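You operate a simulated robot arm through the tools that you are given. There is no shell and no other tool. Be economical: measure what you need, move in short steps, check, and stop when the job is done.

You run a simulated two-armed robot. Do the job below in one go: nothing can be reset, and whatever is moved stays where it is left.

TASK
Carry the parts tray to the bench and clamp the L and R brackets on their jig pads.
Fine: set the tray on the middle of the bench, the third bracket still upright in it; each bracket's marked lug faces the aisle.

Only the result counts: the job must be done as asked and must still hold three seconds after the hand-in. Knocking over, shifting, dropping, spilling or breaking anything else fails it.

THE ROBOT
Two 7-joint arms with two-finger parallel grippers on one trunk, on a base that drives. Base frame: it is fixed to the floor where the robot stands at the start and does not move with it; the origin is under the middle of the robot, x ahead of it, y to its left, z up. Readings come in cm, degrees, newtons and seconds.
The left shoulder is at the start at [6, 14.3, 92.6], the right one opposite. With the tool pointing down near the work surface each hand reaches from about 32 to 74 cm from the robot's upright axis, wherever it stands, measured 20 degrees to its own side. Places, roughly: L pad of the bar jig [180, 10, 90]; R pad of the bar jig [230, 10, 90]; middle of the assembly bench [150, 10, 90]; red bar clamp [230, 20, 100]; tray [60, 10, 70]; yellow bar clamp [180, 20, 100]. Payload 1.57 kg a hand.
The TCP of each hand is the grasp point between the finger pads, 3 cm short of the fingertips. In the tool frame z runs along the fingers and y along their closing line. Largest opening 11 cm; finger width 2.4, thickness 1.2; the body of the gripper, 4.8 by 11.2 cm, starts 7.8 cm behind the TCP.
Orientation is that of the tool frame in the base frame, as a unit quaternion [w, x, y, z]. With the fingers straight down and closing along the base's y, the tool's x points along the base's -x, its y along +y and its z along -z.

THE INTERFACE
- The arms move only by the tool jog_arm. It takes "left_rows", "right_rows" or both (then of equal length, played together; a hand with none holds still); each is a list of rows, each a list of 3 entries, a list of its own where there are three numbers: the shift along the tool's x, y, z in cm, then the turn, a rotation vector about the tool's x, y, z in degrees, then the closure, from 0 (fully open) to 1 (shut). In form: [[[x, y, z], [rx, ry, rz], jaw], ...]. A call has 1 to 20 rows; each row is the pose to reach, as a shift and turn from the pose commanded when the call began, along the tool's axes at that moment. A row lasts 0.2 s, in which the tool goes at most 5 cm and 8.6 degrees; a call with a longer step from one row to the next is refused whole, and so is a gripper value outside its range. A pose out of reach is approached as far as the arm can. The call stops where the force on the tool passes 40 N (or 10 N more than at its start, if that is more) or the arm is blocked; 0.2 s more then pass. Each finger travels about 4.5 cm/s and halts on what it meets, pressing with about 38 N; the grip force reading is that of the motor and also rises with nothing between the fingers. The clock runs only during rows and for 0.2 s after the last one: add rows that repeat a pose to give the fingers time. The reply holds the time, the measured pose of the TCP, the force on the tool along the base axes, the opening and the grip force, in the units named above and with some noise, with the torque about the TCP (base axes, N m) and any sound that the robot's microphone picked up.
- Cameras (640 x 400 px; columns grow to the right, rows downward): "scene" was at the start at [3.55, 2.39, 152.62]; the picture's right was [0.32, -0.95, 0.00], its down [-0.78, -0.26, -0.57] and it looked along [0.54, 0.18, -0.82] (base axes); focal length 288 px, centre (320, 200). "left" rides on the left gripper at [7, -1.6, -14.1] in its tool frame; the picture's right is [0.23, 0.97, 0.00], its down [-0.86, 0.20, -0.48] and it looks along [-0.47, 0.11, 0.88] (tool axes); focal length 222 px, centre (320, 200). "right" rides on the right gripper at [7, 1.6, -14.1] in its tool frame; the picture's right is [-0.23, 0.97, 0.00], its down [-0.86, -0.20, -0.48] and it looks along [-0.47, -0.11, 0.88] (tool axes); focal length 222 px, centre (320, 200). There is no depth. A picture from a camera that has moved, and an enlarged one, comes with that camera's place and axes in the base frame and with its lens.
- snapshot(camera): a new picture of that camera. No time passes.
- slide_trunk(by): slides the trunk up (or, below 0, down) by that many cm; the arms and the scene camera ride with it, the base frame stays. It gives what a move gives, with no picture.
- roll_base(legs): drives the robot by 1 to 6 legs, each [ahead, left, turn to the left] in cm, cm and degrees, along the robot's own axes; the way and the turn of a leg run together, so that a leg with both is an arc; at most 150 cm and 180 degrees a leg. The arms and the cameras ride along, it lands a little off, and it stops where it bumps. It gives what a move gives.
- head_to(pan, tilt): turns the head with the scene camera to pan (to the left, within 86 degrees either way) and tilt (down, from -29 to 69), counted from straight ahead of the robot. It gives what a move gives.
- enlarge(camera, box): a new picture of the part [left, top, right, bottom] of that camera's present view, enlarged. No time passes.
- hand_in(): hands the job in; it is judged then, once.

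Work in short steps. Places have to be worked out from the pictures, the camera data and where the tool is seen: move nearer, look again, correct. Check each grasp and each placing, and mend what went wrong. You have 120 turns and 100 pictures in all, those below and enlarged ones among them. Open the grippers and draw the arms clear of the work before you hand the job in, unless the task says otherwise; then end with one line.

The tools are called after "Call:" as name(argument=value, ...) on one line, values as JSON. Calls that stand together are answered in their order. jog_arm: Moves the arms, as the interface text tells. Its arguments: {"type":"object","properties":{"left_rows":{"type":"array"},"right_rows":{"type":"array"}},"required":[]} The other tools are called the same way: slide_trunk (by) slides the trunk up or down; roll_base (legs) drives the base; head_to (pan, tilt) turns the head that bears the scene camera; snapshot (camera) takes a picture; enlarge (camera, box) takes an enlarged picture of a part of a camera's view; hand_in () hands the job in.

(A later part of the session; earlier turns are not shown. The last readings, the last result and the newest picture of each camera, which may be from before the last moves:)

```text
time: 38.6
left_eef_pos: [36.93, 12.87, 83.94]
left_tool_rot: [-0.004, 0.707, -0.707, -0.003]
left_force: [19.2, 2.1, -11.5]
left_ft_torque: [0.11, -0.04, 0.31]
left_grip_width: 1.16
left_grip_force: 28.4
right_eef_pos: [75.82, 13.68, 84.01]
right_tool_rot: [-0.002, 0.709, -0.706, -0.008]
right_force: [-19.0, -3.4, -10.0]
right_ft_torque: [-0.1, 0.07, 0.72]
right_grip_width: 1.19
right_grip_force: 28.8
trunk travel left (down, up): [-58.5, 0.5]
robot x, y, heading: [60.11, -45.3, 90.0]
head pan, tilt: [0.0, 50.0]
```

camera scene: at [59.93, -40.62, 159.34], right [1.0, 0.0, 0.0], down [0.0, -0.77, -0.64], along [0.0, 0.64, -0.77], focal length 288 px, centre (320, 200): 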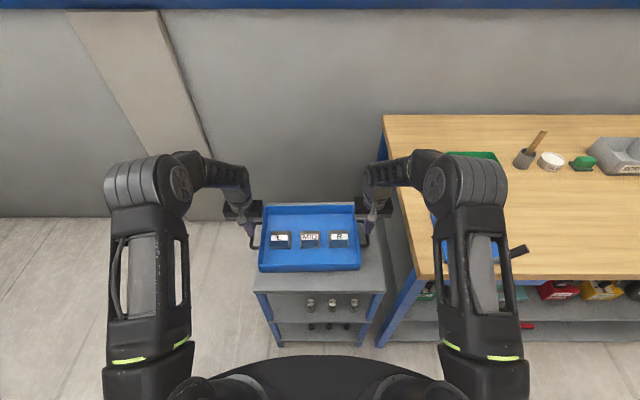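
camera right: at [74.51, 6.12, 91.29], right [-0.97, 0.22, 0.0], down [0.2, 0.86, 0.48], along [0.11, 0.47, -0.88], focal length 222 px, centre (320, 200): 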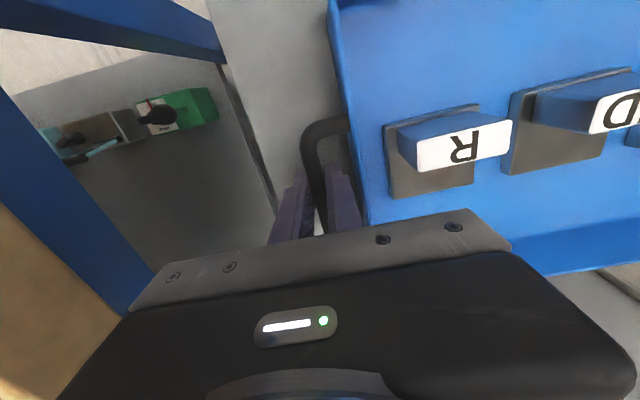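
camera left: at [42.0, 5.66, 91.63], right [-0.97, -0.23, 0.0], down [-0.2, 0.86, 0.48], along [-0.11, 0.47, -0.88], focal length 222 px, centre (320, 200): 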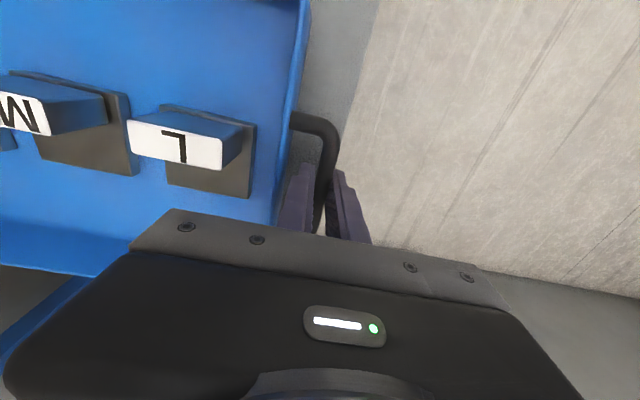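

Now a slight outward pull; I trim 0.08 cm each, then back away 5 cm as a test of the hold.

Call:
jog_arm(left_rows=[[[0, -0.08, 0], [0, 0, 0], 1]], right_rows=[[[0, 0.08, 0], [0, 0, 0], 1]])

Call:
roll_base(legs=[[-5, 0, 0]])

```text
time: 39.0
left_eef_pos: [37.09, 12.87, 83.85]
left_tool_rot: [-0.003, 0.707, -0.707, -0.001]
left_force: [17.7, 4.1, -10.1]
left_ft_torque: [-0.05, 0.02, 0.33]
left_grip_width: 1.17
left_grip_force: 28.9
right_eef_pos: [75.87, 13.75, 84.08]
right_tool_rot: [-0.003, 0.707, -0.707, -0.006]
right_force: [-16.9, -3.4, -10.5]
right_ft_torque: [0.08, 0.01, 0.75]
right_grip_width: 1.21
right_grip_force: 29.5
trunk travel left (down, up): [-58.5, 0.5]
robot x, y, heading: [60.23, -45.48, 90.0]
head pan, tilt: [0.0, 50.0]
```

```text
time: 39.9
left_eef_pos: [37.0, 8.0, 83.99]
left_tool_rot: [-0.004, 0.707, -0.707, -0.004]
left_force: [16.1, 2.6, -9.7]
left_ft_torque: [0.02, 0.0, 0.33]
left_grip_width: 1.15
left_grip_force: 29.0
right_eef_pos: [75.86, 8.8, 84.12]
right_tool_rot: [-0.004, 0.708, -0.707, -0.007]
right_force: [-16.8, -3.6, -10.2]
right_ft_torque: [0.03, 0.01, 0.72]
right_grip_width: 1.2
right_grip_force: 29.0
trunk travel left (down, up): [-58.5, 0.5]
robot x, y, heading: [60.3, -50.81, 89.9]
head pan, tilt: [0.0, 50.0]
```

The hold is solid. I back off 36 cm more into the aisle, then look right along the aisle before strafing.

Call:
roll_base(legs=[[-36, 0, 0]])

Call:
head_to(pan=-60, tilt=35)

Call:
snapshot(camera="scene")

```text
time: 42.2
left_eef_pos: [37.34, -28.61, 83.83]
left_tool_rot: [0.004, -0.705, 0.71, 0.002]
left_force: [1.8, 2.3, -10.1]
left_ft_torque: [0.16, -0.01, 0.31]
left_grip_width: 1.16
left_grip_force: 29.0
right_eef_pos: [76.07, -27.84, 84.07]
right_tool_rot: [0.002, -0.706, 0.708, 0.006]
right_force: [-1.5, -3.6, -10.2]
right_ft_torque: [-0.12, -0.04, 0.71]
right_grip_width: 1.23
right_grip_force: 29.3
trunk travel left (down, up): [-58.5, 0.5]
robot x, y, heading: [60.21, -87.49, 89.8]
head pan, tilt: [0.0, 50.0]
```

```text
time: 43.5
left_eef_pos: [37.26, -28.45, 83.85]
left_tool_rot: [0.004, -0.706, 0.709, 0.004]
left_force: [0.5, 2.7, -10.8]
left_ft_torque: [0.23, -0.04, 0.3]
left_grip_width: 1.16
left_grip_force: 29.3
right_eef_pos: [76.07, -27.99, 84.02]
right_tool_rot: [0.002, -0.705, 0.709, 0.007]
right_force: [-1.3, -2.6, -11.1]
right_ft_torque: [-0.23, -0.01, 0.71]
right_grip_width: 1.2
right_grip_force: 29.3
trunk travel left (down, up): [-58.5, 0.5]
robot x, y, heading: [59.72, -87.18, 89.6]
head pan, tilt: [-60.0, 35.0]
```

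```text
69 pictures are left
camera scene: at [67.42, -85.44, 161.51], right [0.49, -0.87, 0.0], down [-0.5, -0.29, -0.82], along [0.71, 0.4, -0.57], focal length 288 px, centre (320, 200)
```

scene: 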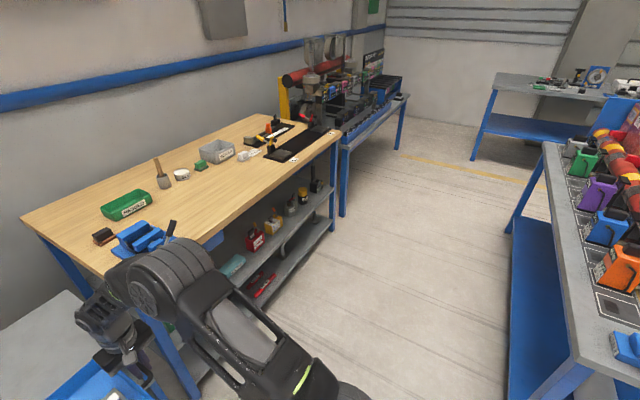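

The aisle is clear (opposite workstation edge at y≈−125) and the bench has free space between vise (x<118) and jig (x>174). I strafe right 92 cm with a slight forward correction.

Call:
roll_base(legs=[[2, -92, 0]])

Call:
head_to(pan=0, tilt=45)

Call:
snapshot(camera="scene")

```text
time: 48.4
left_eef_pos: [131.55, -27.49, 83.91]
left_tool_rot: [0.004, -0.7, 0.714, 0.002]
left_force: [0.4, 2.8, -10.2]
left_ft_torque: [0.02, 0.03, 0.34]
left_grip_width: 1.14
left_grip_force: 29.1
right_eef_pos: [170.44, -27.34, 84.09]
right_tool_rot: [0.002, -0.7, 0.714, 0.006]
right_force: [0.3, -3.5, -10.9]
right_ft_torque: [0.0, 0.0, 0.76]
right_grip_width: 1.21
right_grip_force: 29.2
trunk travel left (down, up): [-58.5, 0.5]
robot x, y, heading: [153.57, -86.0, 88.9]
head pan, tilt: [-60.0, 35.0]
```

```text
time: 49.7
left_eef_pos: [131.65, -27.45, 83.85]
left_tool_rot: [0.004, -0.701, 0.713, 0.003]
left_force: [0.7, 2.3, -10.3]
left_ft_torque: [0.19, 0.0, 0.23]
left_grip_width: 1.14
left_grip_force: 29.6
right_eef_pos: [170.35, -27.55, 84.04]
right_tool_rot: [0.002, -0.701, 0.713, 0.006]
right_force: [-0.8, -2.1, -10.1]
right_ft_torque: [-0.21, -0.03, 0.75]
right_grip_width: 1.2
right_grip_force: 29.6
trunk travel left (down, up): [-58.5, 0.5]
robot x, y, heading: [153.31, -86.58, 88.5]
head pan, tilt: [0.0, 45.0]
```

```text
68 pictures are left
camera scene: at [153.48, -80.89, 160.02], right [1.0, -0.02, 0.0], down [-0.01, -0.71, -0.71], along [0.01, 0.71, -0.71], focal length 288 px, centre (320, 200)
```

scene: 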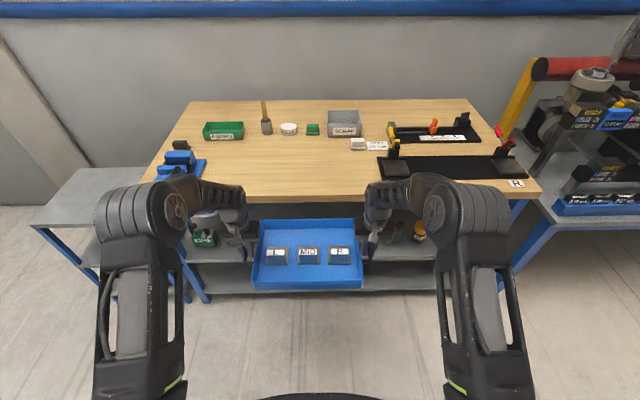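

Bench clear spot: tray centre about (147, 9), keeping clear of the white item at x≈168+, y≥19. I raise the tray 12 cm slowly at this stand-off.

Call:
jog_arm(left_rows=[[[0, 0, -0.4], [0, 0, 0], 1], [[0, 0, -1], [0, 0, 0], 1], [[0, 0, -1.6], [0, 0, 0], 1], [[0, 0, -2.2], [0, 0, 0], 1], [[0, 0, -2.8], [0, 0, 0], 1], [[0, 0, -3.4], [0, 0, 0], 1], [[0, 0, -4], [0, 0, 0], 1], [[0, 0, -4.6], [0, 0, 0], 1], [[0, 0, -5.2], [0, 0, 0], 1], [[0, 0, -5.9], [0, 0, 0], 1], [[0, 0, -6.6], [0, 0, 0], 1], [[0, 0, -7.3], [0, 0, 0], 1], [[0, 0, -8], [0, 0, 0], 1], [[0, 0, -8.7], [0, 0, 0], 1], [[0, 0, -9.4], [0, 0, 0], 1], [[0, 0, -10.1], [0, 0, 0], 1], [[0, 0, -10.8], [0, 0, 0], 1], [[0, 0, -11.4], [0, 0, 0], 1], [[0, 0, -11.9], [0, 0, 0], 1], [[0, 0, -12.2], [0, 0, 0], 1]], right_rows=[[[0, 0, -0.4], [0, 0, 0], 1], [[0, 0, -1], [0, 0, 0], 1], [[0, 0, -1.6], [0, 0, 0], 1], [[0, 0, -2.2], [0, 0, 0], 1], [[0, 0, -2.8], [0, 0, 0], 1], [[0, 0, -3.4], [0, 0, 0], 1], [[0, 0, -4], [0, 0, 0], 1], [[0, 0, -4.6], [0, 0, 0], 1], [[0, 0, -5.2], [0, 0, 0], 1], [[0, 0, -5.9], [0, 0, 0], 1], [[0, 0, -6.6], [0, 0, 0], 1], [[0, 0, -7.3], [0, 0, 0], 1], [[0, 0, -8], [0, 0, 0], 1], [[0, 0, -8.7], [0, 0, 0], 1], [[0, 0, -9.4], [0, 0, 0], 1], [[0, 0, -10.1], [0, 0, 0], 1], [[0, 0, -10.8], [0, 0, 0], 1], [[0, 0, -11.4], [0, 0, 0], 1], [[0, 0, -11.9], [0, 0, 0], 1], [[0, 0, -12.2], [0, 0, 0], 1]])

Call:
roll_base(legs=[[0, 2.5, 1.5]])

```text
time: 53.9
left_eef_pos: [131.67, -27.43, 96.02]
left_tool_rot: [0.004, -0.7, 0.714, 0.003]
left_force: [5.1, 1.7, -11.4]
left_ft_torque: [0.08, 0.01, -0.07]
left_grip_width: 1.18
left_grip_force: 29.0
right_eef_pos: [170.43, -27.62, 96.07]
right_tool_rot: [0.001, -0.7, 0.714, 0.005]
right_force: [-5.7, -1.4, -10.6]
right_ft_torque: [-0.04, 0.07, 0.7]
right_grip_width: 1.17
right_grip_force: 28.9
trunk travel left (down, up): [-58.5, 0.5]
robot x, y, heading: [153.34, -86.48, 88.7]
head pan, tilt: [0.0, 45.0]
```

```text
time: 54.8
left_eef_pos: [127.55, -28.06, 95.98]
left_tool_rot: [-0.005, 0.709, -0.705, -0.002]
left_force: [5.7, 1.4, -9.8]
left_ft_torque: [0.34, -0.12, -0.22]
left_grip_width: 1.13
left_grip_force: 29.2
right_eef_pos: [166.28, -27.25, 96.14]
right_tool_rot: [-0.002, 0.71, -0.704, -0.005]
right_force: [-7.4, -1.9, -10.4]
right_ft_torque: [-0.29, -0.12, 0.54]
right_grip_width: 1.18
right_grip_force: 29.5
trunk travel left (down, up): [-58.5, 0.5]
robot x, y, heading: [151.0, -86.44, 90.5]
head pan, tilt: [0.0, 45.0]
```

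Tray centre x≈146.9, bottom ≈93. I drive forward 36 cm over the bench and look.

Call:
roll_base(legs=[[36, 0, -0.4]])

Call:
head_to(pan=0, tilt=50)

Call:
snapshot(camera="scene")

```text
time: 57.1
left_eef_pos: [127.24, 8.29, 95.99]
left_tool_rot: [-0.002, 0.71, -0.704, -0.002]
left_force: [0.8, 1.9, -10.5]
left_ft_torque: [0.09, -0.01, -0.04]
left_grip_width: 1.19
left_grip_force: 29.2
right_eef_pos: [166.01, 9.29, 96.09]
right_tool_rot: [-0.002, 0.711, -0.704, -0.006]
right_force: [-0.4, -1.6, -10.7]
right_ft_torque: [-0.1, -0.03, 0.73]
right_grip_width: 1.19
right_grip_force: 29.8
trunk travel left (down, up): [-58.5, 0.5]
robot x, y, heading: [151.06, -50.74, 90.4]
head pan, tilt: [0.0, 45.0]
```

```text
time: 57.7
left_eef_pos: [127.23, 7.99, 95.9]
left_tool_rot: [-0.002, 0.71, -0.704, -0.002]
left_force: [0.4, 0.6, -11.1]
left_ft_torque: [0.0, -0.01, -0.08]
left_grip_width: 1.16
left_grip_force: 28.5
right_eef_pos: [166.11, 9.12, 95.96]
right_tool_rot: [-0.001, 0.711, -0.703, -0.005]
right_force: [0.4, -2.2, -9.7]
right_ft_torque: [0.05, 0.0, 0.7]
right_grip_width: 1.18
right_grip_force: 28.9
trunk travel left (down, up): [-58.5, 0.5]
robot x, y, heading: [150.74, -49.82, 90.2]
head pan, tilt: [0.0, 50.0]
```

```text
67 pictures are left
camera scene: at [150.59, -45.0, 159.34], right [1.0, 0.01, 0.0], down [0.01, -0.77, -0.64], along [0.0, 0.64, -0.77], focal length 288 px, centre (320, 200)
```

scene: 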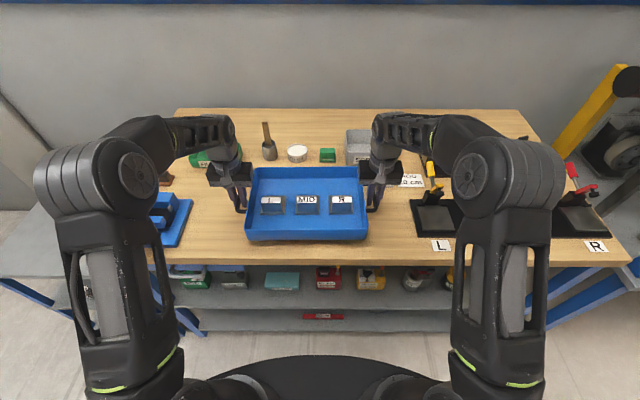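

The tray is over clear bench. I nudge it +1.5 cm in y and +1 in x, and lower 2 cm slowly.

Call:
jog_arm(left_rows=[[[-0.3, -0.2, 0], [0, 0, 0], 1], [[-0.7, -0.5, 0.2], [0, 0, 0], 1], [[-1.1, -0.8, 0.6], [0, 0, 0], 1], [[-1.5, -1, 1], [0, 0, 0], 1], [[-1.5, -1, 1.4], [0, 0, 0], 1], [[-1.5, -1, 1.7], [0, 0, 0], 1], [[-1.5, -1, 2], [0, 0, 0], 1]], right_rows=[[[-0.3, -0.2, 0], [0, 0, 0], 1], [[-0.7, -0.5, 0.2], [0, 0, 0], 1], [[-1.1, -0.8, 0.6], [0, 0, 0], 1], [[-1.5, -1, 1], [0, 0, 0], 1], [[-1.5, -1, 1.4], [0, 0, 0], 1], [[-1.5, -1, 1.7], [0, 0, 0], 1], [[-1.5, -1, 2], [0, 0, 0], 1]])

Call:
enlarge(camera="scene", box=[200, 150, 420, 288])

```text
time: 59.3
left_eef_pos: [128.16, 9.63, 94.15]
left_tool_rot: [-0.003, 0.71, -0.704, -0.002]
left_force: [-2.6, 2.0, -10.9]
left_ft_torque: [0.08, 0.0, 0.07]
left_grip_width: 1.17
left_grip_force: 29.5
right_eef_pos: [166.97, 10.68, 94.22]
right_tool_rot: [-0.002, 0.71, -0.704, -0.006]
right_force: [4.3, -2.9, -10.8]
right_ft_torque: [-0.04, -0.02, 0.69]
right_grip_width: 1.17
right_grip_force: 28.9
trunk travel left (down, up): [-58.5, 0.5]
robot x, y, heading: [150.79, -49.96, 90.3]
head pan, tilt: [0.0, 50.0]
```

```text
2.90 times, centred on (310, 219) of scene
camera zoom: at [150.6, -44.96, 159.33], right [1.0, 0.01, 0.0], down [0.01, -0.77, -0.64], along [0.0, 0.64, -0.77], focal length 834 px, centre (349, 145)
```

zoom: 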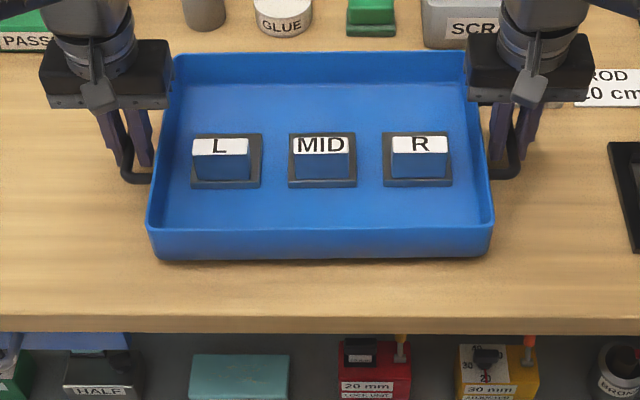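

Clear all around. I creep down 1 cm and read the forces.

Call:
jog_arm(left_rows=[[[0, 0, 0.25], [0, 0, 0], 1], [[0, 0, 0.5], [0, 0, 0], 1], [[0, 0, 0.75], [0, 0, 0], 1], [[0, 0, 1], [0, 0, 0], 1]], right_rows=[[[0, 0, 0.25], [0, 0, 0], 1], [[0, 0, 0.5], [0, 0, 0], 1], [[0, 0, 0.75], [0, 0, 0], 1], [[0, 0, 1], [0, 0, 0], 1]])

Call:
jog_arm(left_rows=[[[0, 0, 0.2], [0, 0, 0], 1], [[0, 0, 0.4], [0, 0, 0], 1], [[0, 0, 0.6], [0, 0, 0], 1]], right_rows=[[[0, 0, 0.2], [0, 0, 0], 1], [[0, 0, 0.4], [0, 0, 0], 1], [[0, 0, 0.6], [0, 0, 0], 1]])

```text
time: 60.3
left_eef_pos: [128.26, 9.66, 93.09]
left_tool_rot: [-0.002, 0.71, -0.704, -0.002]
left_force: [-5.7, 1.3, -10.7]
left_ft_torque: [-0.21, 0.03, 0.0]
left_grip_width: 1.15
left_grip_force: 29.0
right_eef_pos: [167.14, 10.66, 93.14]
right_tool_rot: [-0.002, 0.711, -0.703, -0.006]
right_force: [6.4, -1.6, -10.3]
right_ft_torque: [0.28, -0.01, 0.69]
right_grip_width: 1.18
right_grip_force: 28.9
trunk travel left (down, up): [-58.5, 0.5]
robot x, y, heading: [150.83, -49.84, 90.4]
head pan, tilt: [0.0, 50.0]
```

```text
time: 61.1
left_eef_pos: [128.11, 9.7, 92.59]
left_tool_rot: [-0.003, 0.71, -0.704, -0.003]
left_force: [-7.9, 4.0, -4.7]
left_ft_torque: [-0.9, 0.0, -0.06]
left_grip_width: 1.18
left_grip_force: 29.0
right_eef_pos: [167.02, 10.64, 92.69]
right_tool_rot: [-0.004, 0.711, -0.703, -0.008]
right_force: [5.5, -3.3, 10.1]
right_ft_torque: [-0.85, -0.08, 0.74]
right_grip_width: 1.19
right_grip_force: 29.0
trunk travel left (down, up): [-58.5, 0.5]
robot x, y, heading: [150.93, -50.0, 90.3]
head pan, tilt: [0.0, 50.0]
```

Contact made. I release both hands narrowly and lift the fingers out of the handles.

Call:
jog_arm(left_rows=[[[0, 0, 0.1], [0, 0, 0], 0.9], [[0, 0, 0], [0, 0, 0], 0.78], [[0, 0, 0], [0, 0, 0], 0.78], [[0, 0, -1], [0, 0, 0], 0.78], [[0, 0, -2.5], [0, 0, 0], 0.78], [[0, 0, -4.5], [0, 0, 0], 0.78], [[0, 0, -7], [0, 0, 0], 0.78], [[0, 0, -10], [0, 0, 0], 0.78]], right_rows=[[[0, 0, 0], [0, 0, 0], 0.9], [[0, 0, -0.1], [0, 0, 0], 0.78], [[0, 0, -0.1], [0, 0, 0], 0.78], [[0, 0, -1], [0, 0, 0], 0.78], [[0, 0, -2.5], [0, 0, 0], 0.78], [[0, 0, -4.5], [0, 0, 0], 0.78], [[0, 0, -7], [0, 0, 0], 0.78], [[0, 0, -10], [0, 0, 0], 0.78]])

Call:
snapshot(camera="scene")

Call:
snapshot(camera="right")

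```text
time: 62.9
left_eef_pos: [128.01, 9.51, 102.64]
left_tool_rot: [-0.004, 0.709, -0.705, -0.003]
left_force: [-0.2, -0.7, 0.2]
left_ft_torque: [0.03, 0.0, -0.01]
left_grip_width: 2.43
left_grip_force: 0.1
right_eef_pos: [167.13, 10.45, 102.38]
right_tool_rot: [-0.003, 0.711, -0.703, -0.007]
right_force: [-0.5, 0.5, 0.3]
right_ft_torque: [0.02, 0.01, -0.01]
right_grip_width: 2.43
right_grip_force: 0.0
trunk travel left (down, up): [-58.5, 0.5]
robot x, y, heading: [150.92, -50.09, 90.6]
head pan, tilt: [0.0, 50.0]
```

```text
65 pictures are left
camera scene: at [150.61, -45.27, 159.34], right [1.0, 0.01, 0.0], down [0.01, -0.77, -0.64], along [0.0, 0.64, -0.77], focal length 288 px, centre (320, 200)
```

scene: 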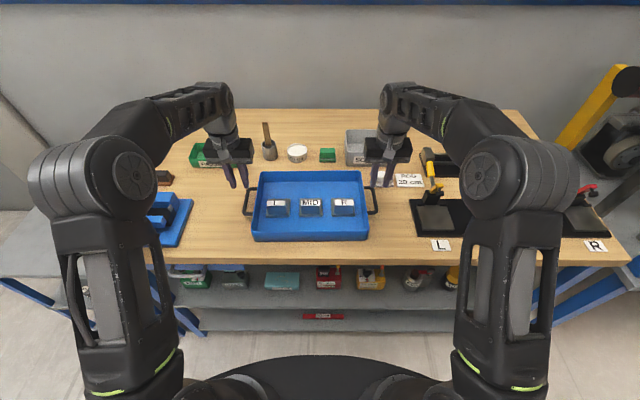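

```text
64 pictures are left
camera right: at [165.68, 3.29, 116.27], right [-0.98, 0.22, 0.01], down [0.19, 0.85, 0.49], along [0.1, 0.48, -0.87], focal length 222 px, centre (320, 200)
```

right: 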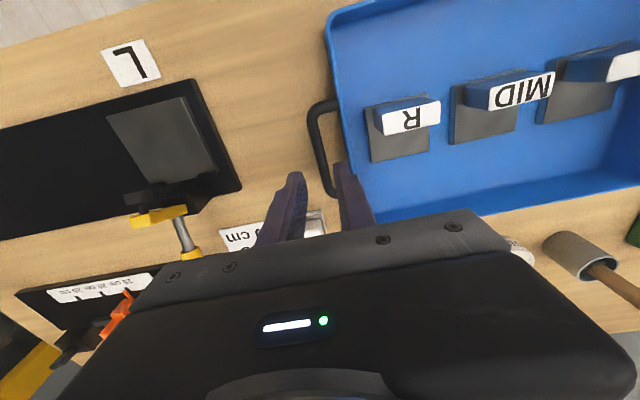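

Tray is on the bench with brackets upright. Now I inspect the bracket shape, the L pad and the yellow clamp.

Call:
enlarge(camera="right", box=[0, 20, 260, 290])

Call:
enlarge(camera="right", box=[320, 0, 640, 200])

Call:
enlarge(camera="scene", box=[240, 165, 390, 255])

Call:
enlarge(camera="scene", box=[385, 130, 485, 260])

```text
1.48 times, centred on (130, 155) of right
camera zoom: at [165.68, 3.29, 116.27], right [-0.98, 0.22, 0.01], down [0.19, 0.85, 0.49], along [0.1, 0.48, -0.87], focal length 329 px, centre (602, 267)
```

zoom: 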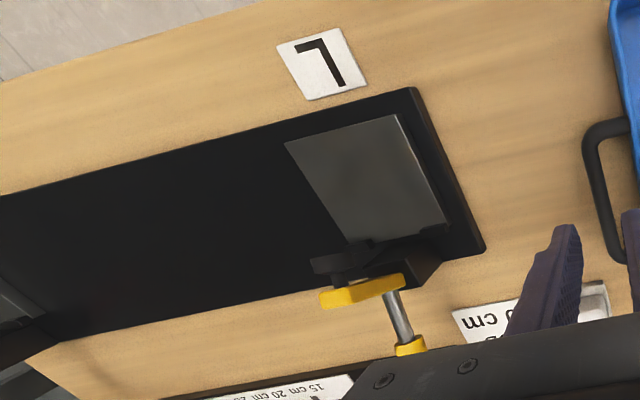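

```text
2.00 times, centred on (480, 100) of right
camera zoom: at [165.68, 3.29, 116.27], right [-0.98, 0.22, 0.01], down [0.19, 0.85, 0.49], along [0.1, 0.48, -0.87], focal length 444 px, centre (0, 400)
```

zoom: 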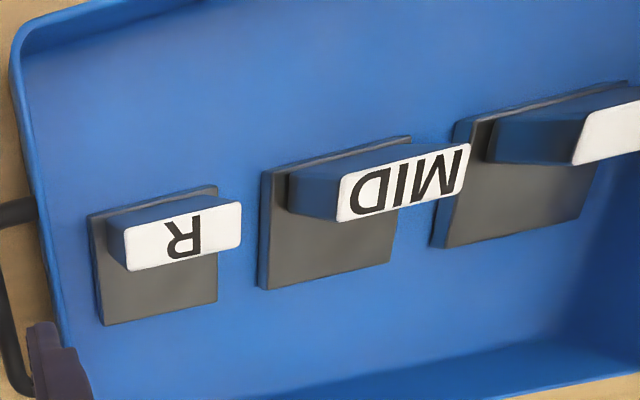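

```text
4.27 times, centred on (315, 210) of scene
camera zoom: at [150.61, -45.27, 159.34], right [1.0, 0.01, 0.0], down [0.01, -0.77, -0.64], along [0.0, 0.64, -0.77], focal length 1228 px, centre (341, 157)
```

zoom: 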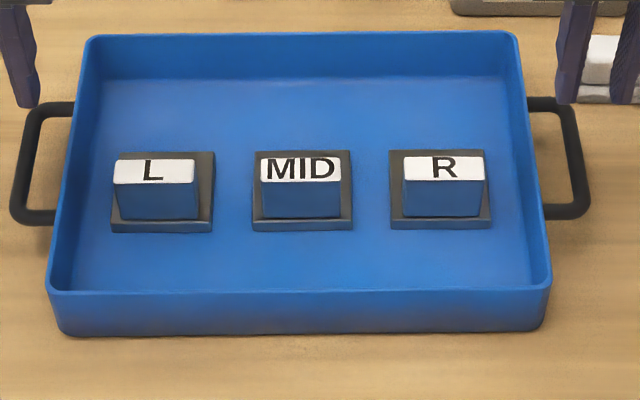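

```text
3.08 times, centred on (435, 195) of scene
camera zoom: at [150.61, -45.27, 159.34], right [1.0, 0.01, 0.0], down [0.01, -0.77, -0.64], along [0.0, 0.64, -0.77], focal length 886 px, centre (-34, 215)
```

zoom: 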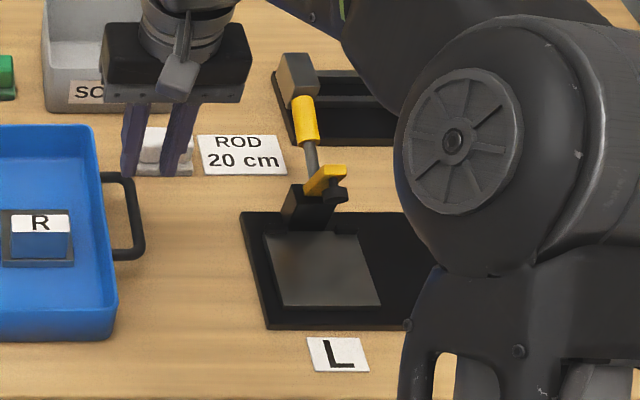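

The brackets have a plate with the labelled block on its aisle side, so orientation can be kept. I'll take L with the left hand and R with the right; first I hover both above them with 8 cm opening.

Call:
jog_arm(left_rows=[[[1, -4, -0.4], [0, 0, 0], 0.5], [[2, -8, -0.4], [0, 0, 0], 0.27], [[2, -10, -0.4], [0, 0, 0], 0.27], [[2, -10, -0.4], [0, 0, 0], 0.27]], right_rows=[[[1, 4, -0.6], [0, 0, 0], 0.5], [[2, 8, -0.6], [0, 0, 0], 0.27], [[3, 9.6, -0.6], [0, 0, 0], 0.27], [[3, 9.6, -0.6], [0, 0, 0], 0.27]])

Call:
snapshot(camera="left")

Call:
snapshot(camera="right")

Call:
enlarge(camera="scene", box=[240, 140, 400, 240])

```text
time: 63.9
left_eef_pos: [138.27, 7.71, 103.05]
left_tool_rot: [-0.004, 0.71, -0.704, -0.002]
left_force: [0.3, -0.1, 0.2]
left_ft_torque: [-0.04, 0.0, 0.03]
left_grip_width: 8.03
left_grip_force: 0.0
right_eef_pos: [157.64, 7.43, 103.06]
right_tool_rot: [-0.002, 0.711, -0.703, -0.007]
right_force: [1.0, 0.3, 0.7]
right_ft_torque: [0.0, 0.02, 0.03]
right_grip_width: 8.05
right_grip_force: 0.1
trunk travel left (down, up): [-58.5, 0.5]
robot x, y, heading: [150.93, -49.94, 90.7]
head pan, tilt: [0.0, 50.0]
```

```text
59 pictures are left
camera left: at [140.04, 0.61, 117.25], right [-0.97, -0.24, 0.0], down [-0.21, 0.85, 0.49], along [-0.11, 0.47, -0.87], focal length 222 px, centre (320, 200)
```

left: 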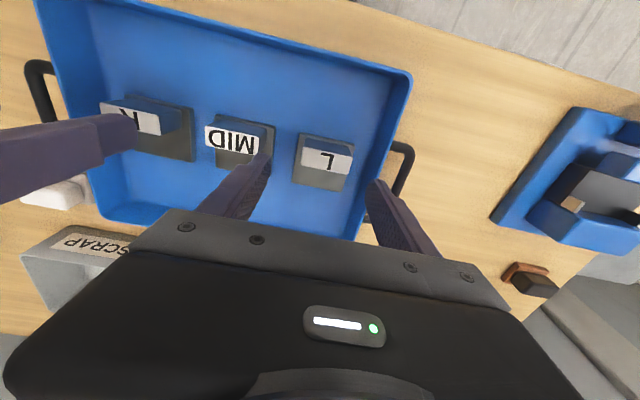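

```text
58 pictures are left
camera right: at [156.14, 0.23, 117.08], right [-0.98, 0.22, 0.01], down [0.19, 0.85, 0.49], along [0.1, 0.48, -0.87], focal length 222 px, centre (320, 200)
```

right: 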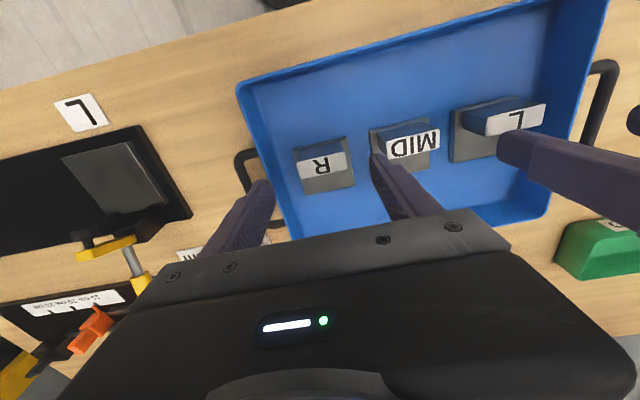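

```text
4.00 times, centred on (320, 190) of scene
camera zoom: at [150.59, -45.15, 159.34], right [1.0, 0.01, 0.0], down [0.01, -0.77, -0.64], along [0.0, 0.64, -0.77], focal length 1152 px, centre (320, 240)
```

zoom: 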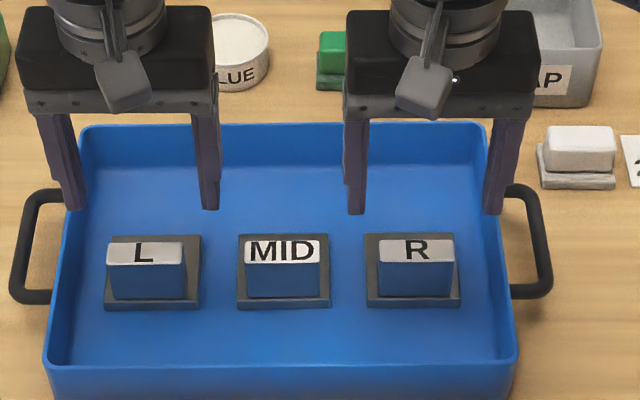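

Hand cameras put block L near (137.6, 7.6) and R near (157.5, 8.0), tops near z≈95. I lower both to TCP z≈95 (tips above the plates) before closing.

Call:
jog_arm(left_rows=[[[0, 0.3, 2], [0, 0, 0], 0.27], [[0, 0.5, 4], [0, 0, 0], 0.27], [[0, 0.5, 6], [0, 0, 0], 0.27], [[0, 0.5, 7.4], [0, 0, 0], 0.27], [[0, 0.5, 8], [0, 0, 0], 0.27]], right_rows=[[[-0.4, 0.1, 2], [0, 0, 0], 0.27], [[-0.4, 0.1, 4], [0, 0, 0], 0.27], [[-0.4, 0.1, 6], [0, 0, 0], 0.27], [[-0.4, 0.1, 7.4], [0, 0, 0], 0.27], [[-0.4, 0.1, 8], [0, 0, 0], 0.27]])

Call:
enlarge(camera="scene", box=[240, 140, 400, 240])

Call:
enlarge(camera="right", box=[200, 80, 460, 240])

```text
time: 65.1
left_eef_pos: [137.79, 7.61, 94.58]
left_tool_rot: [-0.003, 0.711, -0.704, -0.002]
left_force: [-0.1, -0.5, -0.1]
left_ft_torque: [0.01, 0.05, 0.0]
left_grip_width: 8.04
left_grip_force: 0.1
right_eef_pos: [157.3, 7.75, 95.32]
right_tool_rot: [-0.002, 0.711, -0.703, -0.006]
right_force: [-0.3, 0.0, 0.1]
right_ft_torque: [0.0, 0.0, 0.0]
right_grip_width: 8.05
right_grip_force: 0.0
trunk travel left (down, up): [-58.5, 0.5]
robot x, y, heading: [151.19, -50.03, 90.4]
head pan, tilt: [0.0, 50.0]
```

```text
4.00 times, centred on (320, 190) of scene
camera zoom: at [150.61, -45.16, 159.34], right [1.0, 0.01, 0.0], down [0.01, -0.77, -0.64], along [0.0, 0.64, -0.77], focal length 1152 px, centre (320, 240)
```

zoom: 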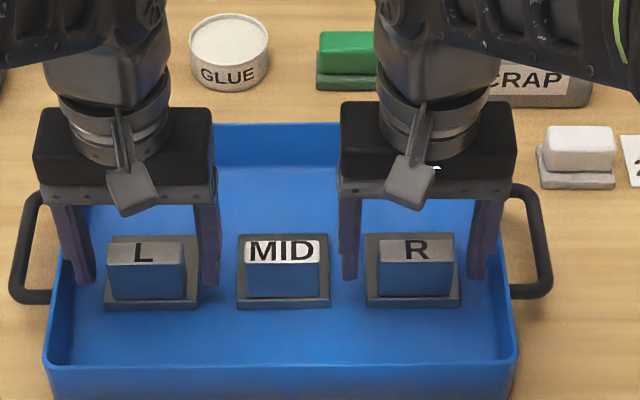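

```text
2.46 times, centred on (330, 160) of right
camera zoom: at [155.89, 0.83, 109.13], right [-0.98, 0.22, 0.01], down [0.19, 0.85, 0.49], along [0.1, 0.48, -0.87], focal length 547 px, centre (295, 298)
```

zoom: 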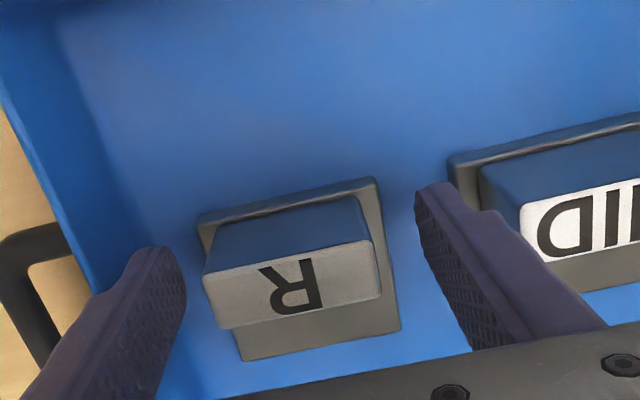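

Both hands straddle the blocks well. I raise the left 0.4 cm (tip clearance over its plate) and close both.

Call:
jog_arm(left_rows=[[[0, 0, -0.4], [0, 0, 0], 0.3], [[0, 0, -0.4], [0, 0, 0], 0.4], [[0, 0, -0.4], [0, 0, 0], 0.5], [[0, 0, -0.4], [0, 0, 0], 0.7], [[0, 0, -0.4], [0, 0, 0], 1], [[0, 0, -0.4], [0, 0, 0], 1]], right_rows=[[[0, 0, 0.2], [0, 0, 0], 0.3], [[0, 0, 0.2], [0, 0, 0], 0.4], [[0, 0, 0.2], [0, 0, 0], 0.5], [[0, 0, 0.2], [0, 0, 0], 0.7], [[0, 0, 0.2], [0, 0, 0], 1], [[0, 0, 0.2], [0, 0, 0], 1]])

```text
time: 66.5
left_eef_pos: [137.68, 7.69, 95.18]
left_tool_rot: [-0.004, 0.71, -0.704, -0.003]
left_force: [-1.6, -1.6, 0.9]
left_ft_torque: [-0.05, 0.2, 0.07]
left_grip_width: 5.55
left_grip_force: 37.6
right_eef_pos: [157.25, 7.93, 95.0]
right_tool_rot: [-0.003, 0.711, -0.703, -0.007]
right_force: [1.3, -0.2, -0.1]
right_ft_torque: [0.04, -0.15, -0.07]
right_grip_width: 5.58
right_grip_force: 38.0
trunk travel left (down, up): [-58.5, 0.5]
robot x, y, heading: [151.01, -50.27, 90.3]
head pan, tilt: [0.0, 50.0]
```

Both blocks gripped (5.55 cm). I lift both 14 cm in slow steps.

Call:
jog_arm(left_rows=[[[0, 0, -0.3], [0, 0, 0], 1], [[0, 0, -0.8], [0, 0, 0], 1], [[0, 0, -1.4], [0, 0, 0], 1], [[0, 0, -2], [0, 0, 0], 1], [[0, 0, -3], [0, 0, 0], 1], [[0, 0, -4], [0, 0, 0], 1], [[0, 0, -5], [0, 0, 0], 1], [[0, 0, -6], [0, 0, 0], 1], [[0, 0, -7], [0, 0, 0], 1], [[0, 0, -8.5], [0, 0, 0], 1], [[0, 0, -10], [0, 0, 0], 1], [[0, 0, -11.5], [0, 0, 0], 1], [[0, 0, -13], [0, 0, 0], 1], [[0, 0, -14], [0, 0, 0], 1]], right_rows=[[[0, 0, -0.3], [0, 0, 0], 1], [[0, 0, -0.8], [0, 0, 0], 1], [[0, 0, -1.4], [0, 0, 0], 1], [[0, 0, -2], [0, 0, 0], 1], [[0, 0, -3], [0, 0, 0], 1], [[0, 0, -4], [0, 0, 0], 1], [[0, 0, -5], [0, 0, 0], 1], [[0, 0, -6], [0, 0, 0], 1], [[0, 0, -7], [0, 0, 0], 1], [[0, 0, -8.5], [0, 0, 0], 1], [[0, 0, -10], [0, 0, 0], 1], [[0, 0, -11.5], [0, 0, 0], 1], [[0, 0, -13], [0, 0, 0], 1], [[0, 0, -14], [0, 0, 0], 1]])

Call:
snapshot(camera="scene")

Call:
snapshot(camera="right")

Call:
snapshot(camera="left")

```text
time: 69.5
left_eef_pos: [137.49, 7.44, 109.36]
left_tool_rot: [-0.004, 0.71, -0.705, -0.003]
left_force: [0.6, 0.1, -4.1]
left_ft_torque: [-0.11, -0.02, -0.02]
left_grip_width: 5.57
left_grip_force: 37.9
right_eef_pos: [157.45, 7.78, 108.96]
right_tool_rot: [-0.002, 0.712, -0.703, -0.006]
right_force: [0.5, -0.6, -4.3]
right_ft_torque: [-0.06, -0.01, 0.0]
right_grip_width: 5.56
right_grip_force: 37.8
trunk travel left (down, up): [-58.5, 0.5]
robot x, y, heading: [151.02, -49.94, 90.3]
head pan, tilt: [0.0, 50.0]
```

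```text
54 pictures are left
camera scene: at [150.59, -45.14, 159.34], right [1.0, 0.01, 0.0], down [0.01, -0.77, -0.64], along [0.0, 0.64, -0.77], focal length 288 px, centre (320, 200)
```

scene: 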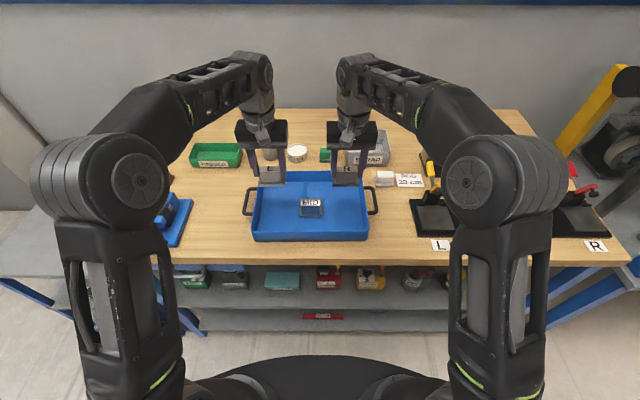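

```text
53 pictures are left
camera right: at [155.99, 0.57, 122.86], right [-0.98, 0.22, 0.01], down [0.19, 0.85, 0.49], along [0.1, 0.48, -0.87], focal length 222 px, centre (320, 200)
```

right: 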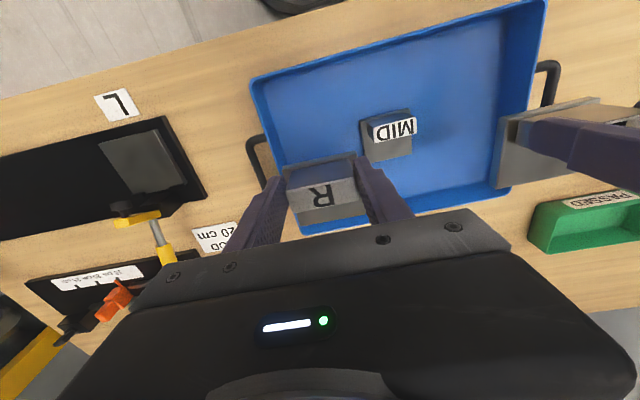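

```text
52 pictures are left
camera left: at [139.32, 0.38, 123.57], right [-0.97, -0.23, 0.0], down [-0.21, 0.85, 0.49], along [-0.11, 0.47, -0.87], focal length 222 px, centre (320, 200)
```

left: 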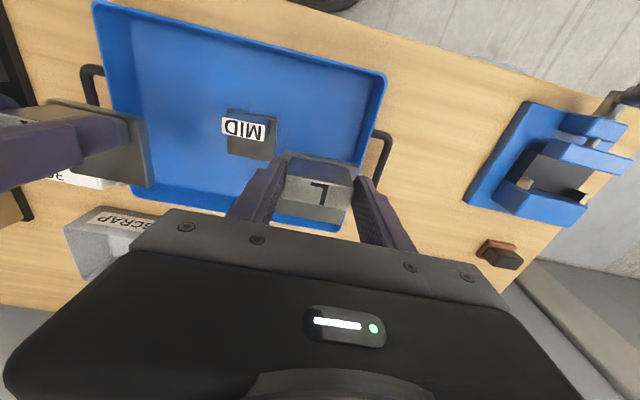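

Both brackets held (≈0.43 kg each); MID stays upright in the tray. I back off, strafe right 54 cm to face the jig, and look.

Call:
roll_base(legs=[[-25, 0, 0], [0, -53.6, -0.4]])

Call:
snapshot(camera="scene")

```text
time: 74.1
left_eef_pos: [191.44, -17.44, 109.3]
left_tool_rot: [-0.003, 0.707, -0.707, -0.003]
left_force: [-0.4, -0.1, -3.7]
left_ft_torque: [-0.07, 0.01, 0.0]
left_grip_width: 5.57
left_grip_force: 37.8
right_eef_pos: [211.22, -17.4, 108.89]
right_tool_rot: [-0.001, 0.709, -0.705, -0.006]
right_force: [0.5, -0.1, -4.9]
right_ft_torque: [-0.12, 0.0, -0.06]
right_grip_width: 5.56
right_grip_force: 37.8
trunk travel left (down, up): [-58.5, 0.5]
robot x, y, heading: [204.23, -75.13, 89.9]
head pan, tilt: [0.0, 50.0]
```

```text
51 pictures are left
camera scene: at [204.06, -70.16, 159.34], right [1.0, 0.0, 0.0], down [0.0, -0.77, -0.64], along [0.0, 0.64, -0.77], focal length 288 px, centre (320, 200)
```

scene: 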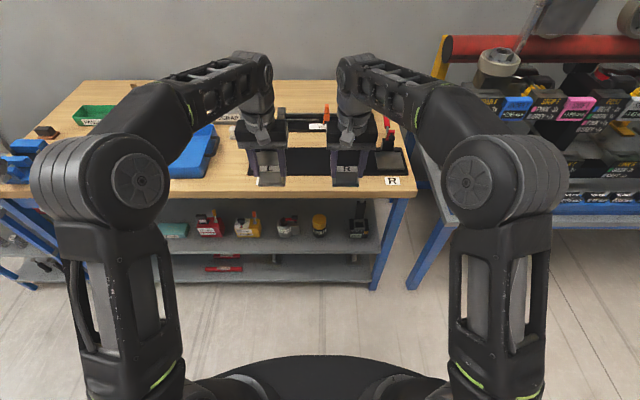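

I spread the hands to the pads' x (≈185 and 225) at this stand-off to uncover the jig, then zoom on it.

Call:
jog_arm(left_rows=[[[0, 2, 0], [0, 0, 0], 1], [[0, 4, 0], [0, 0, 0], 1], [[0, 6, 0], [0, 0, 0], 1], [[0, 8, 0], [0, 0, 0], 1], [[0, 10, 0], [0, 0, 0], 1], [[0, 12, 0], [0, 0, 0], 1]], right_rows=[[[0, -2.5, 0], [0, 0, 0], 1], [[0, -5, 0], [0, 0, 0], 1], [[0, -7.5, 0], [0, 0, 0], 1], [[0, -10, 0], [0, 0, 0], 1], [[0, -12, 0], [0, 0, 0], 1], [[0, -13.5, 0], [0, 0, 0], 1]])

Call:
enlarge(camera="scene", box=[220, 100, 420, 225])

Call:
snapshot(camera="right")

Call:
snapshot(camera="left")

```text
time: 75.5
left_eef_pos: [179.32, -17.55, 109.29]
left_tool_rot: [-0.004, 0.708, -0.706, -0.003]
left_force: [-1.0, 0.2, -5.1]
left_ft_torque: [-0.07, 0.02, -0.02]
left_grip_width: 5.54
left_grip_force: 38.1
right_eef_pos: [224.53, -17.61, 108.9]
right_tool_rot: [-0.002, 0.709, -0.705, -0.006]
right_force: [-0.2, -0.1, -4.4]
right_ft_torque: [-0.1, 0.05, -0.01]
right_grip_width: 5.56
right_grip_force: 38.2
trunk travel left (down, up): [-58.5, 0.5]
robot x, y, heading: [204.22, -74.74, 90.1]
head pan, tilt: [0.0, 50.0]
```

```text
3.20 times, centred on (320, 162) of scene
camera zoom: at [203.96, -70.16, 159.34], right [1.0, 0.0, 0.0], down [0.0, -0.77, -0.64], along [0.0, 0.64, -0.77], focal length 921 px, centre (320, 320)
```

zoom: 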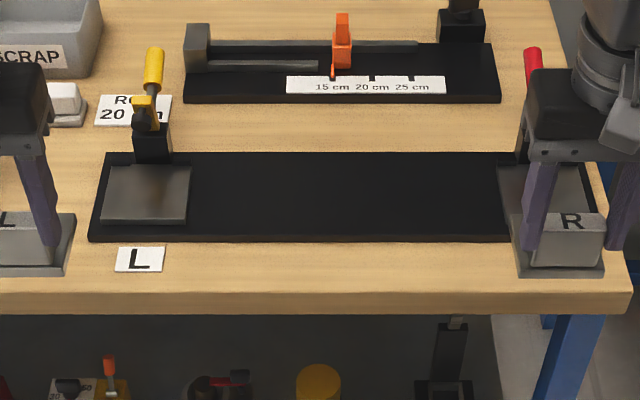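

```text
49 pictures are left
camera right: at [223.0, -24.55, 122.76], right [-0.97, 0.22, 0.01], down [0.2, 0.85, 0.49], along [0.1, 0.48, -0.87], focal length 222 px, centre (320, 200)
```

right: 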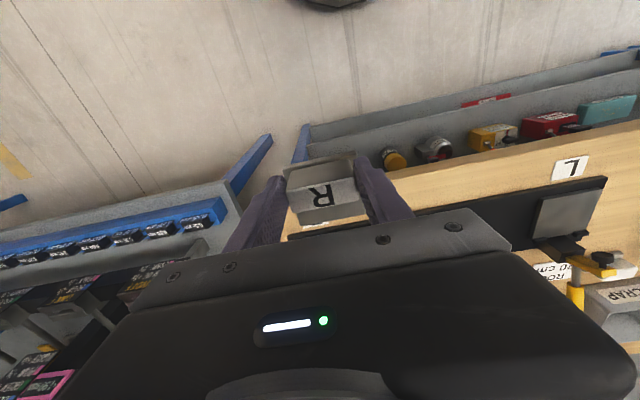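

```text
48 pictures are left
camera left: at [180.93, -24.62, 123.57], right [-0.97, -0.23, 0.0], down [-0.2, 0.85, 0.48], along [-0.11, 0.47, -0.87], focal length 222 px, centre (320, 200)
```

left: 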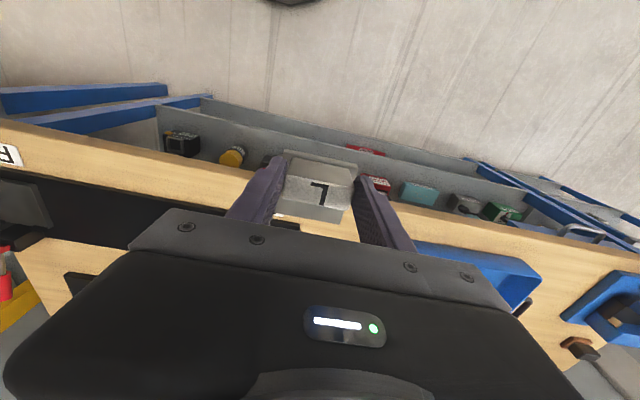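

The pads are ≈9 cm squares: L near (185.3, ~5), R near x≈227, with clamps behind them. I drive 17 cm closer and bring the left hand to x≈185.

Call:
roll_base(legs=[[17, 0, 0]])

Call:
jog_arm(left_rows=[[[0, -2, 0], [0, 0, 0], 1], [[0, -4, 0], [0, 0, 0], 1], [[0, -6, 0], [0, 0, 0], 1]], right_rows=[[[0, -1, 0], [0, 0, 0], 1], [[0, -2, 0], [0, 0, 0], 1], [[0, -3, 0], [0, 0, 0], 1]])

Call:
snapshot(camera="scene")

Call:
snapshot(camera="left")

Call:
snapshot(camera="right")

```text
time: 76.9
left_eef_pos: [179.08, -0.42, 109.2]
left_tool_rot: [-0.002, 0.709, -0.705, -0.001]
left_force: [-0.4, 1.5, -5.9]
left_ft_torque: [-0.13, 0.02, -0.01]
left_grip_width: 5.55
left_grip_force: 38.3
right_eef_pos: [224.32, -0.25, 108.81]
right_tool_rot: [-0.002, 0.709, -0.705, -0.005]
right_force: [0.5, -1.2, -4.8]
right_ft_torque: [-0.12, 0.0, 0.02]
right_grip_width: 5.56
right_grip_force: 37.5
trunk travel left (down, up): [-58.5, 0.5]
robot x, y, heading: [204.01, -57.97, 90.1]
head pan, tilt: [0.0, 50.0]
```

```text
time: 77.7
left_eef_pos: [185.29, -0.42, 109.29]
left_tool_rot: [-0.002, 0.709, -0.706, -0.003]
left_force: [-0.1, 0.0, -4.2]
left_ft_torque: [-0.08, 0.01, -0.01]
left_grip_width: 5.57
left_grip_force: 38.2
right_eef_pos: [227.48, -0.13, 108.85]
right_tool_rot: [-0.001, 0.709, -0.705, -0.007]
right_force: [0.5, -0.5, -4.1]
right_ft_torque: [-0.1, 0.04, -0.03]
right_grip_width: 5.57
right_grip_force: 38.5
trunk travel left (down, up): [-58.5, 0.5]
robot x, y, heading: [204.2, -57.93, 90.0]
head pan, tilt: [0.0, 50.0]
```

```text
47 pictures are left
camera scene: at [204.06, -53.05, 159.34], right [1.0, 0.0, 0.0], down [0.0, -0.77, -0.64], along [0.0, 0.64, -0.77], focal length 288 px, centre (320, 200)
```

scene: 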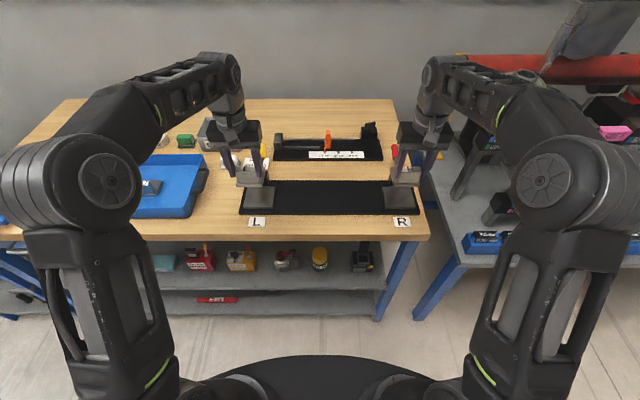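

```text
46 pictures are left
camera left: at [186.9, -7.65, 123.56], right [-0.97, -0.23, 0.0], down [-0.2, 0.85, 0.48], along [-0.11, 0.47, -0.87], focal length 222 px, centre (320, 200)
```

left: 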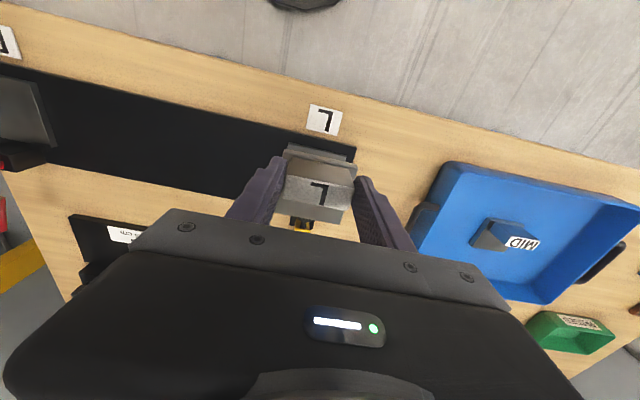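

```text
45 pictures are left
camera right: at [226.0, -7.3, 122.69], right [-0.98, 0.22, 0.01], down [0.2, 0.85, 0.49], along [0.1, 0.48, -0.87], focal length 222 px, centre (320, 200)
```

right: 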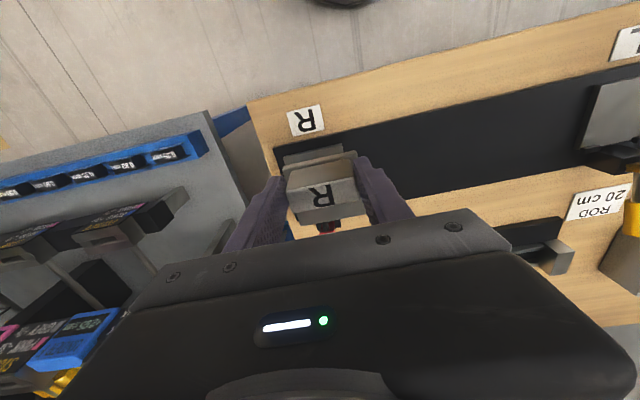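

Both hands are nearly over their pads. I zoom in the scene view on each pad to get exact centres.

Call:
enlarge(camera="scene", box=[215, 140, 335, 235])

Call:
enlarge(camera="scene", box=[335, 140, 455, 235])

```text
4.21 times, centred on (275, 188) of scene
camera zoom: at [204.06, -53.05, 159.34], right [1.0, 0.0, 0.0], down [0.0, -0.77, -0.64], along [0.0, 0.64, -0.77], focal length 1212 px, centre (510, 253)
```

zoom: 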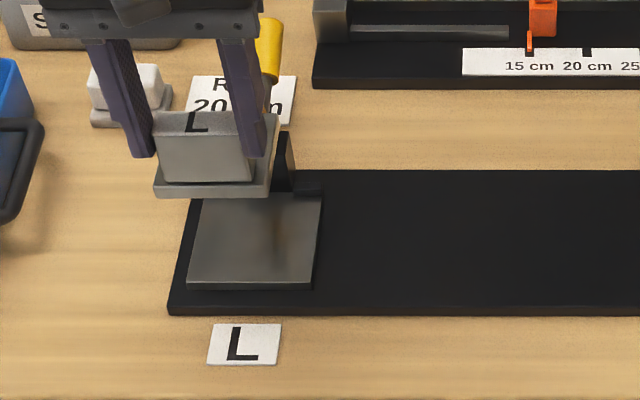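

```text
4.21 times, centred on (395, 188) of scene
camera zoom: at [204.06, -53.05, 159.34], right [1.0, 0.0, 0.0], down [0.0, -0.77, -0.64], along [0.0, 0.64, -0.77], focal length 1212 px, centre (4, 253)
```

zoom: 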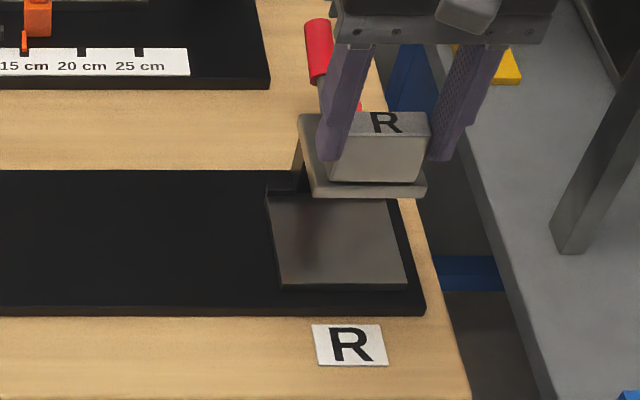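

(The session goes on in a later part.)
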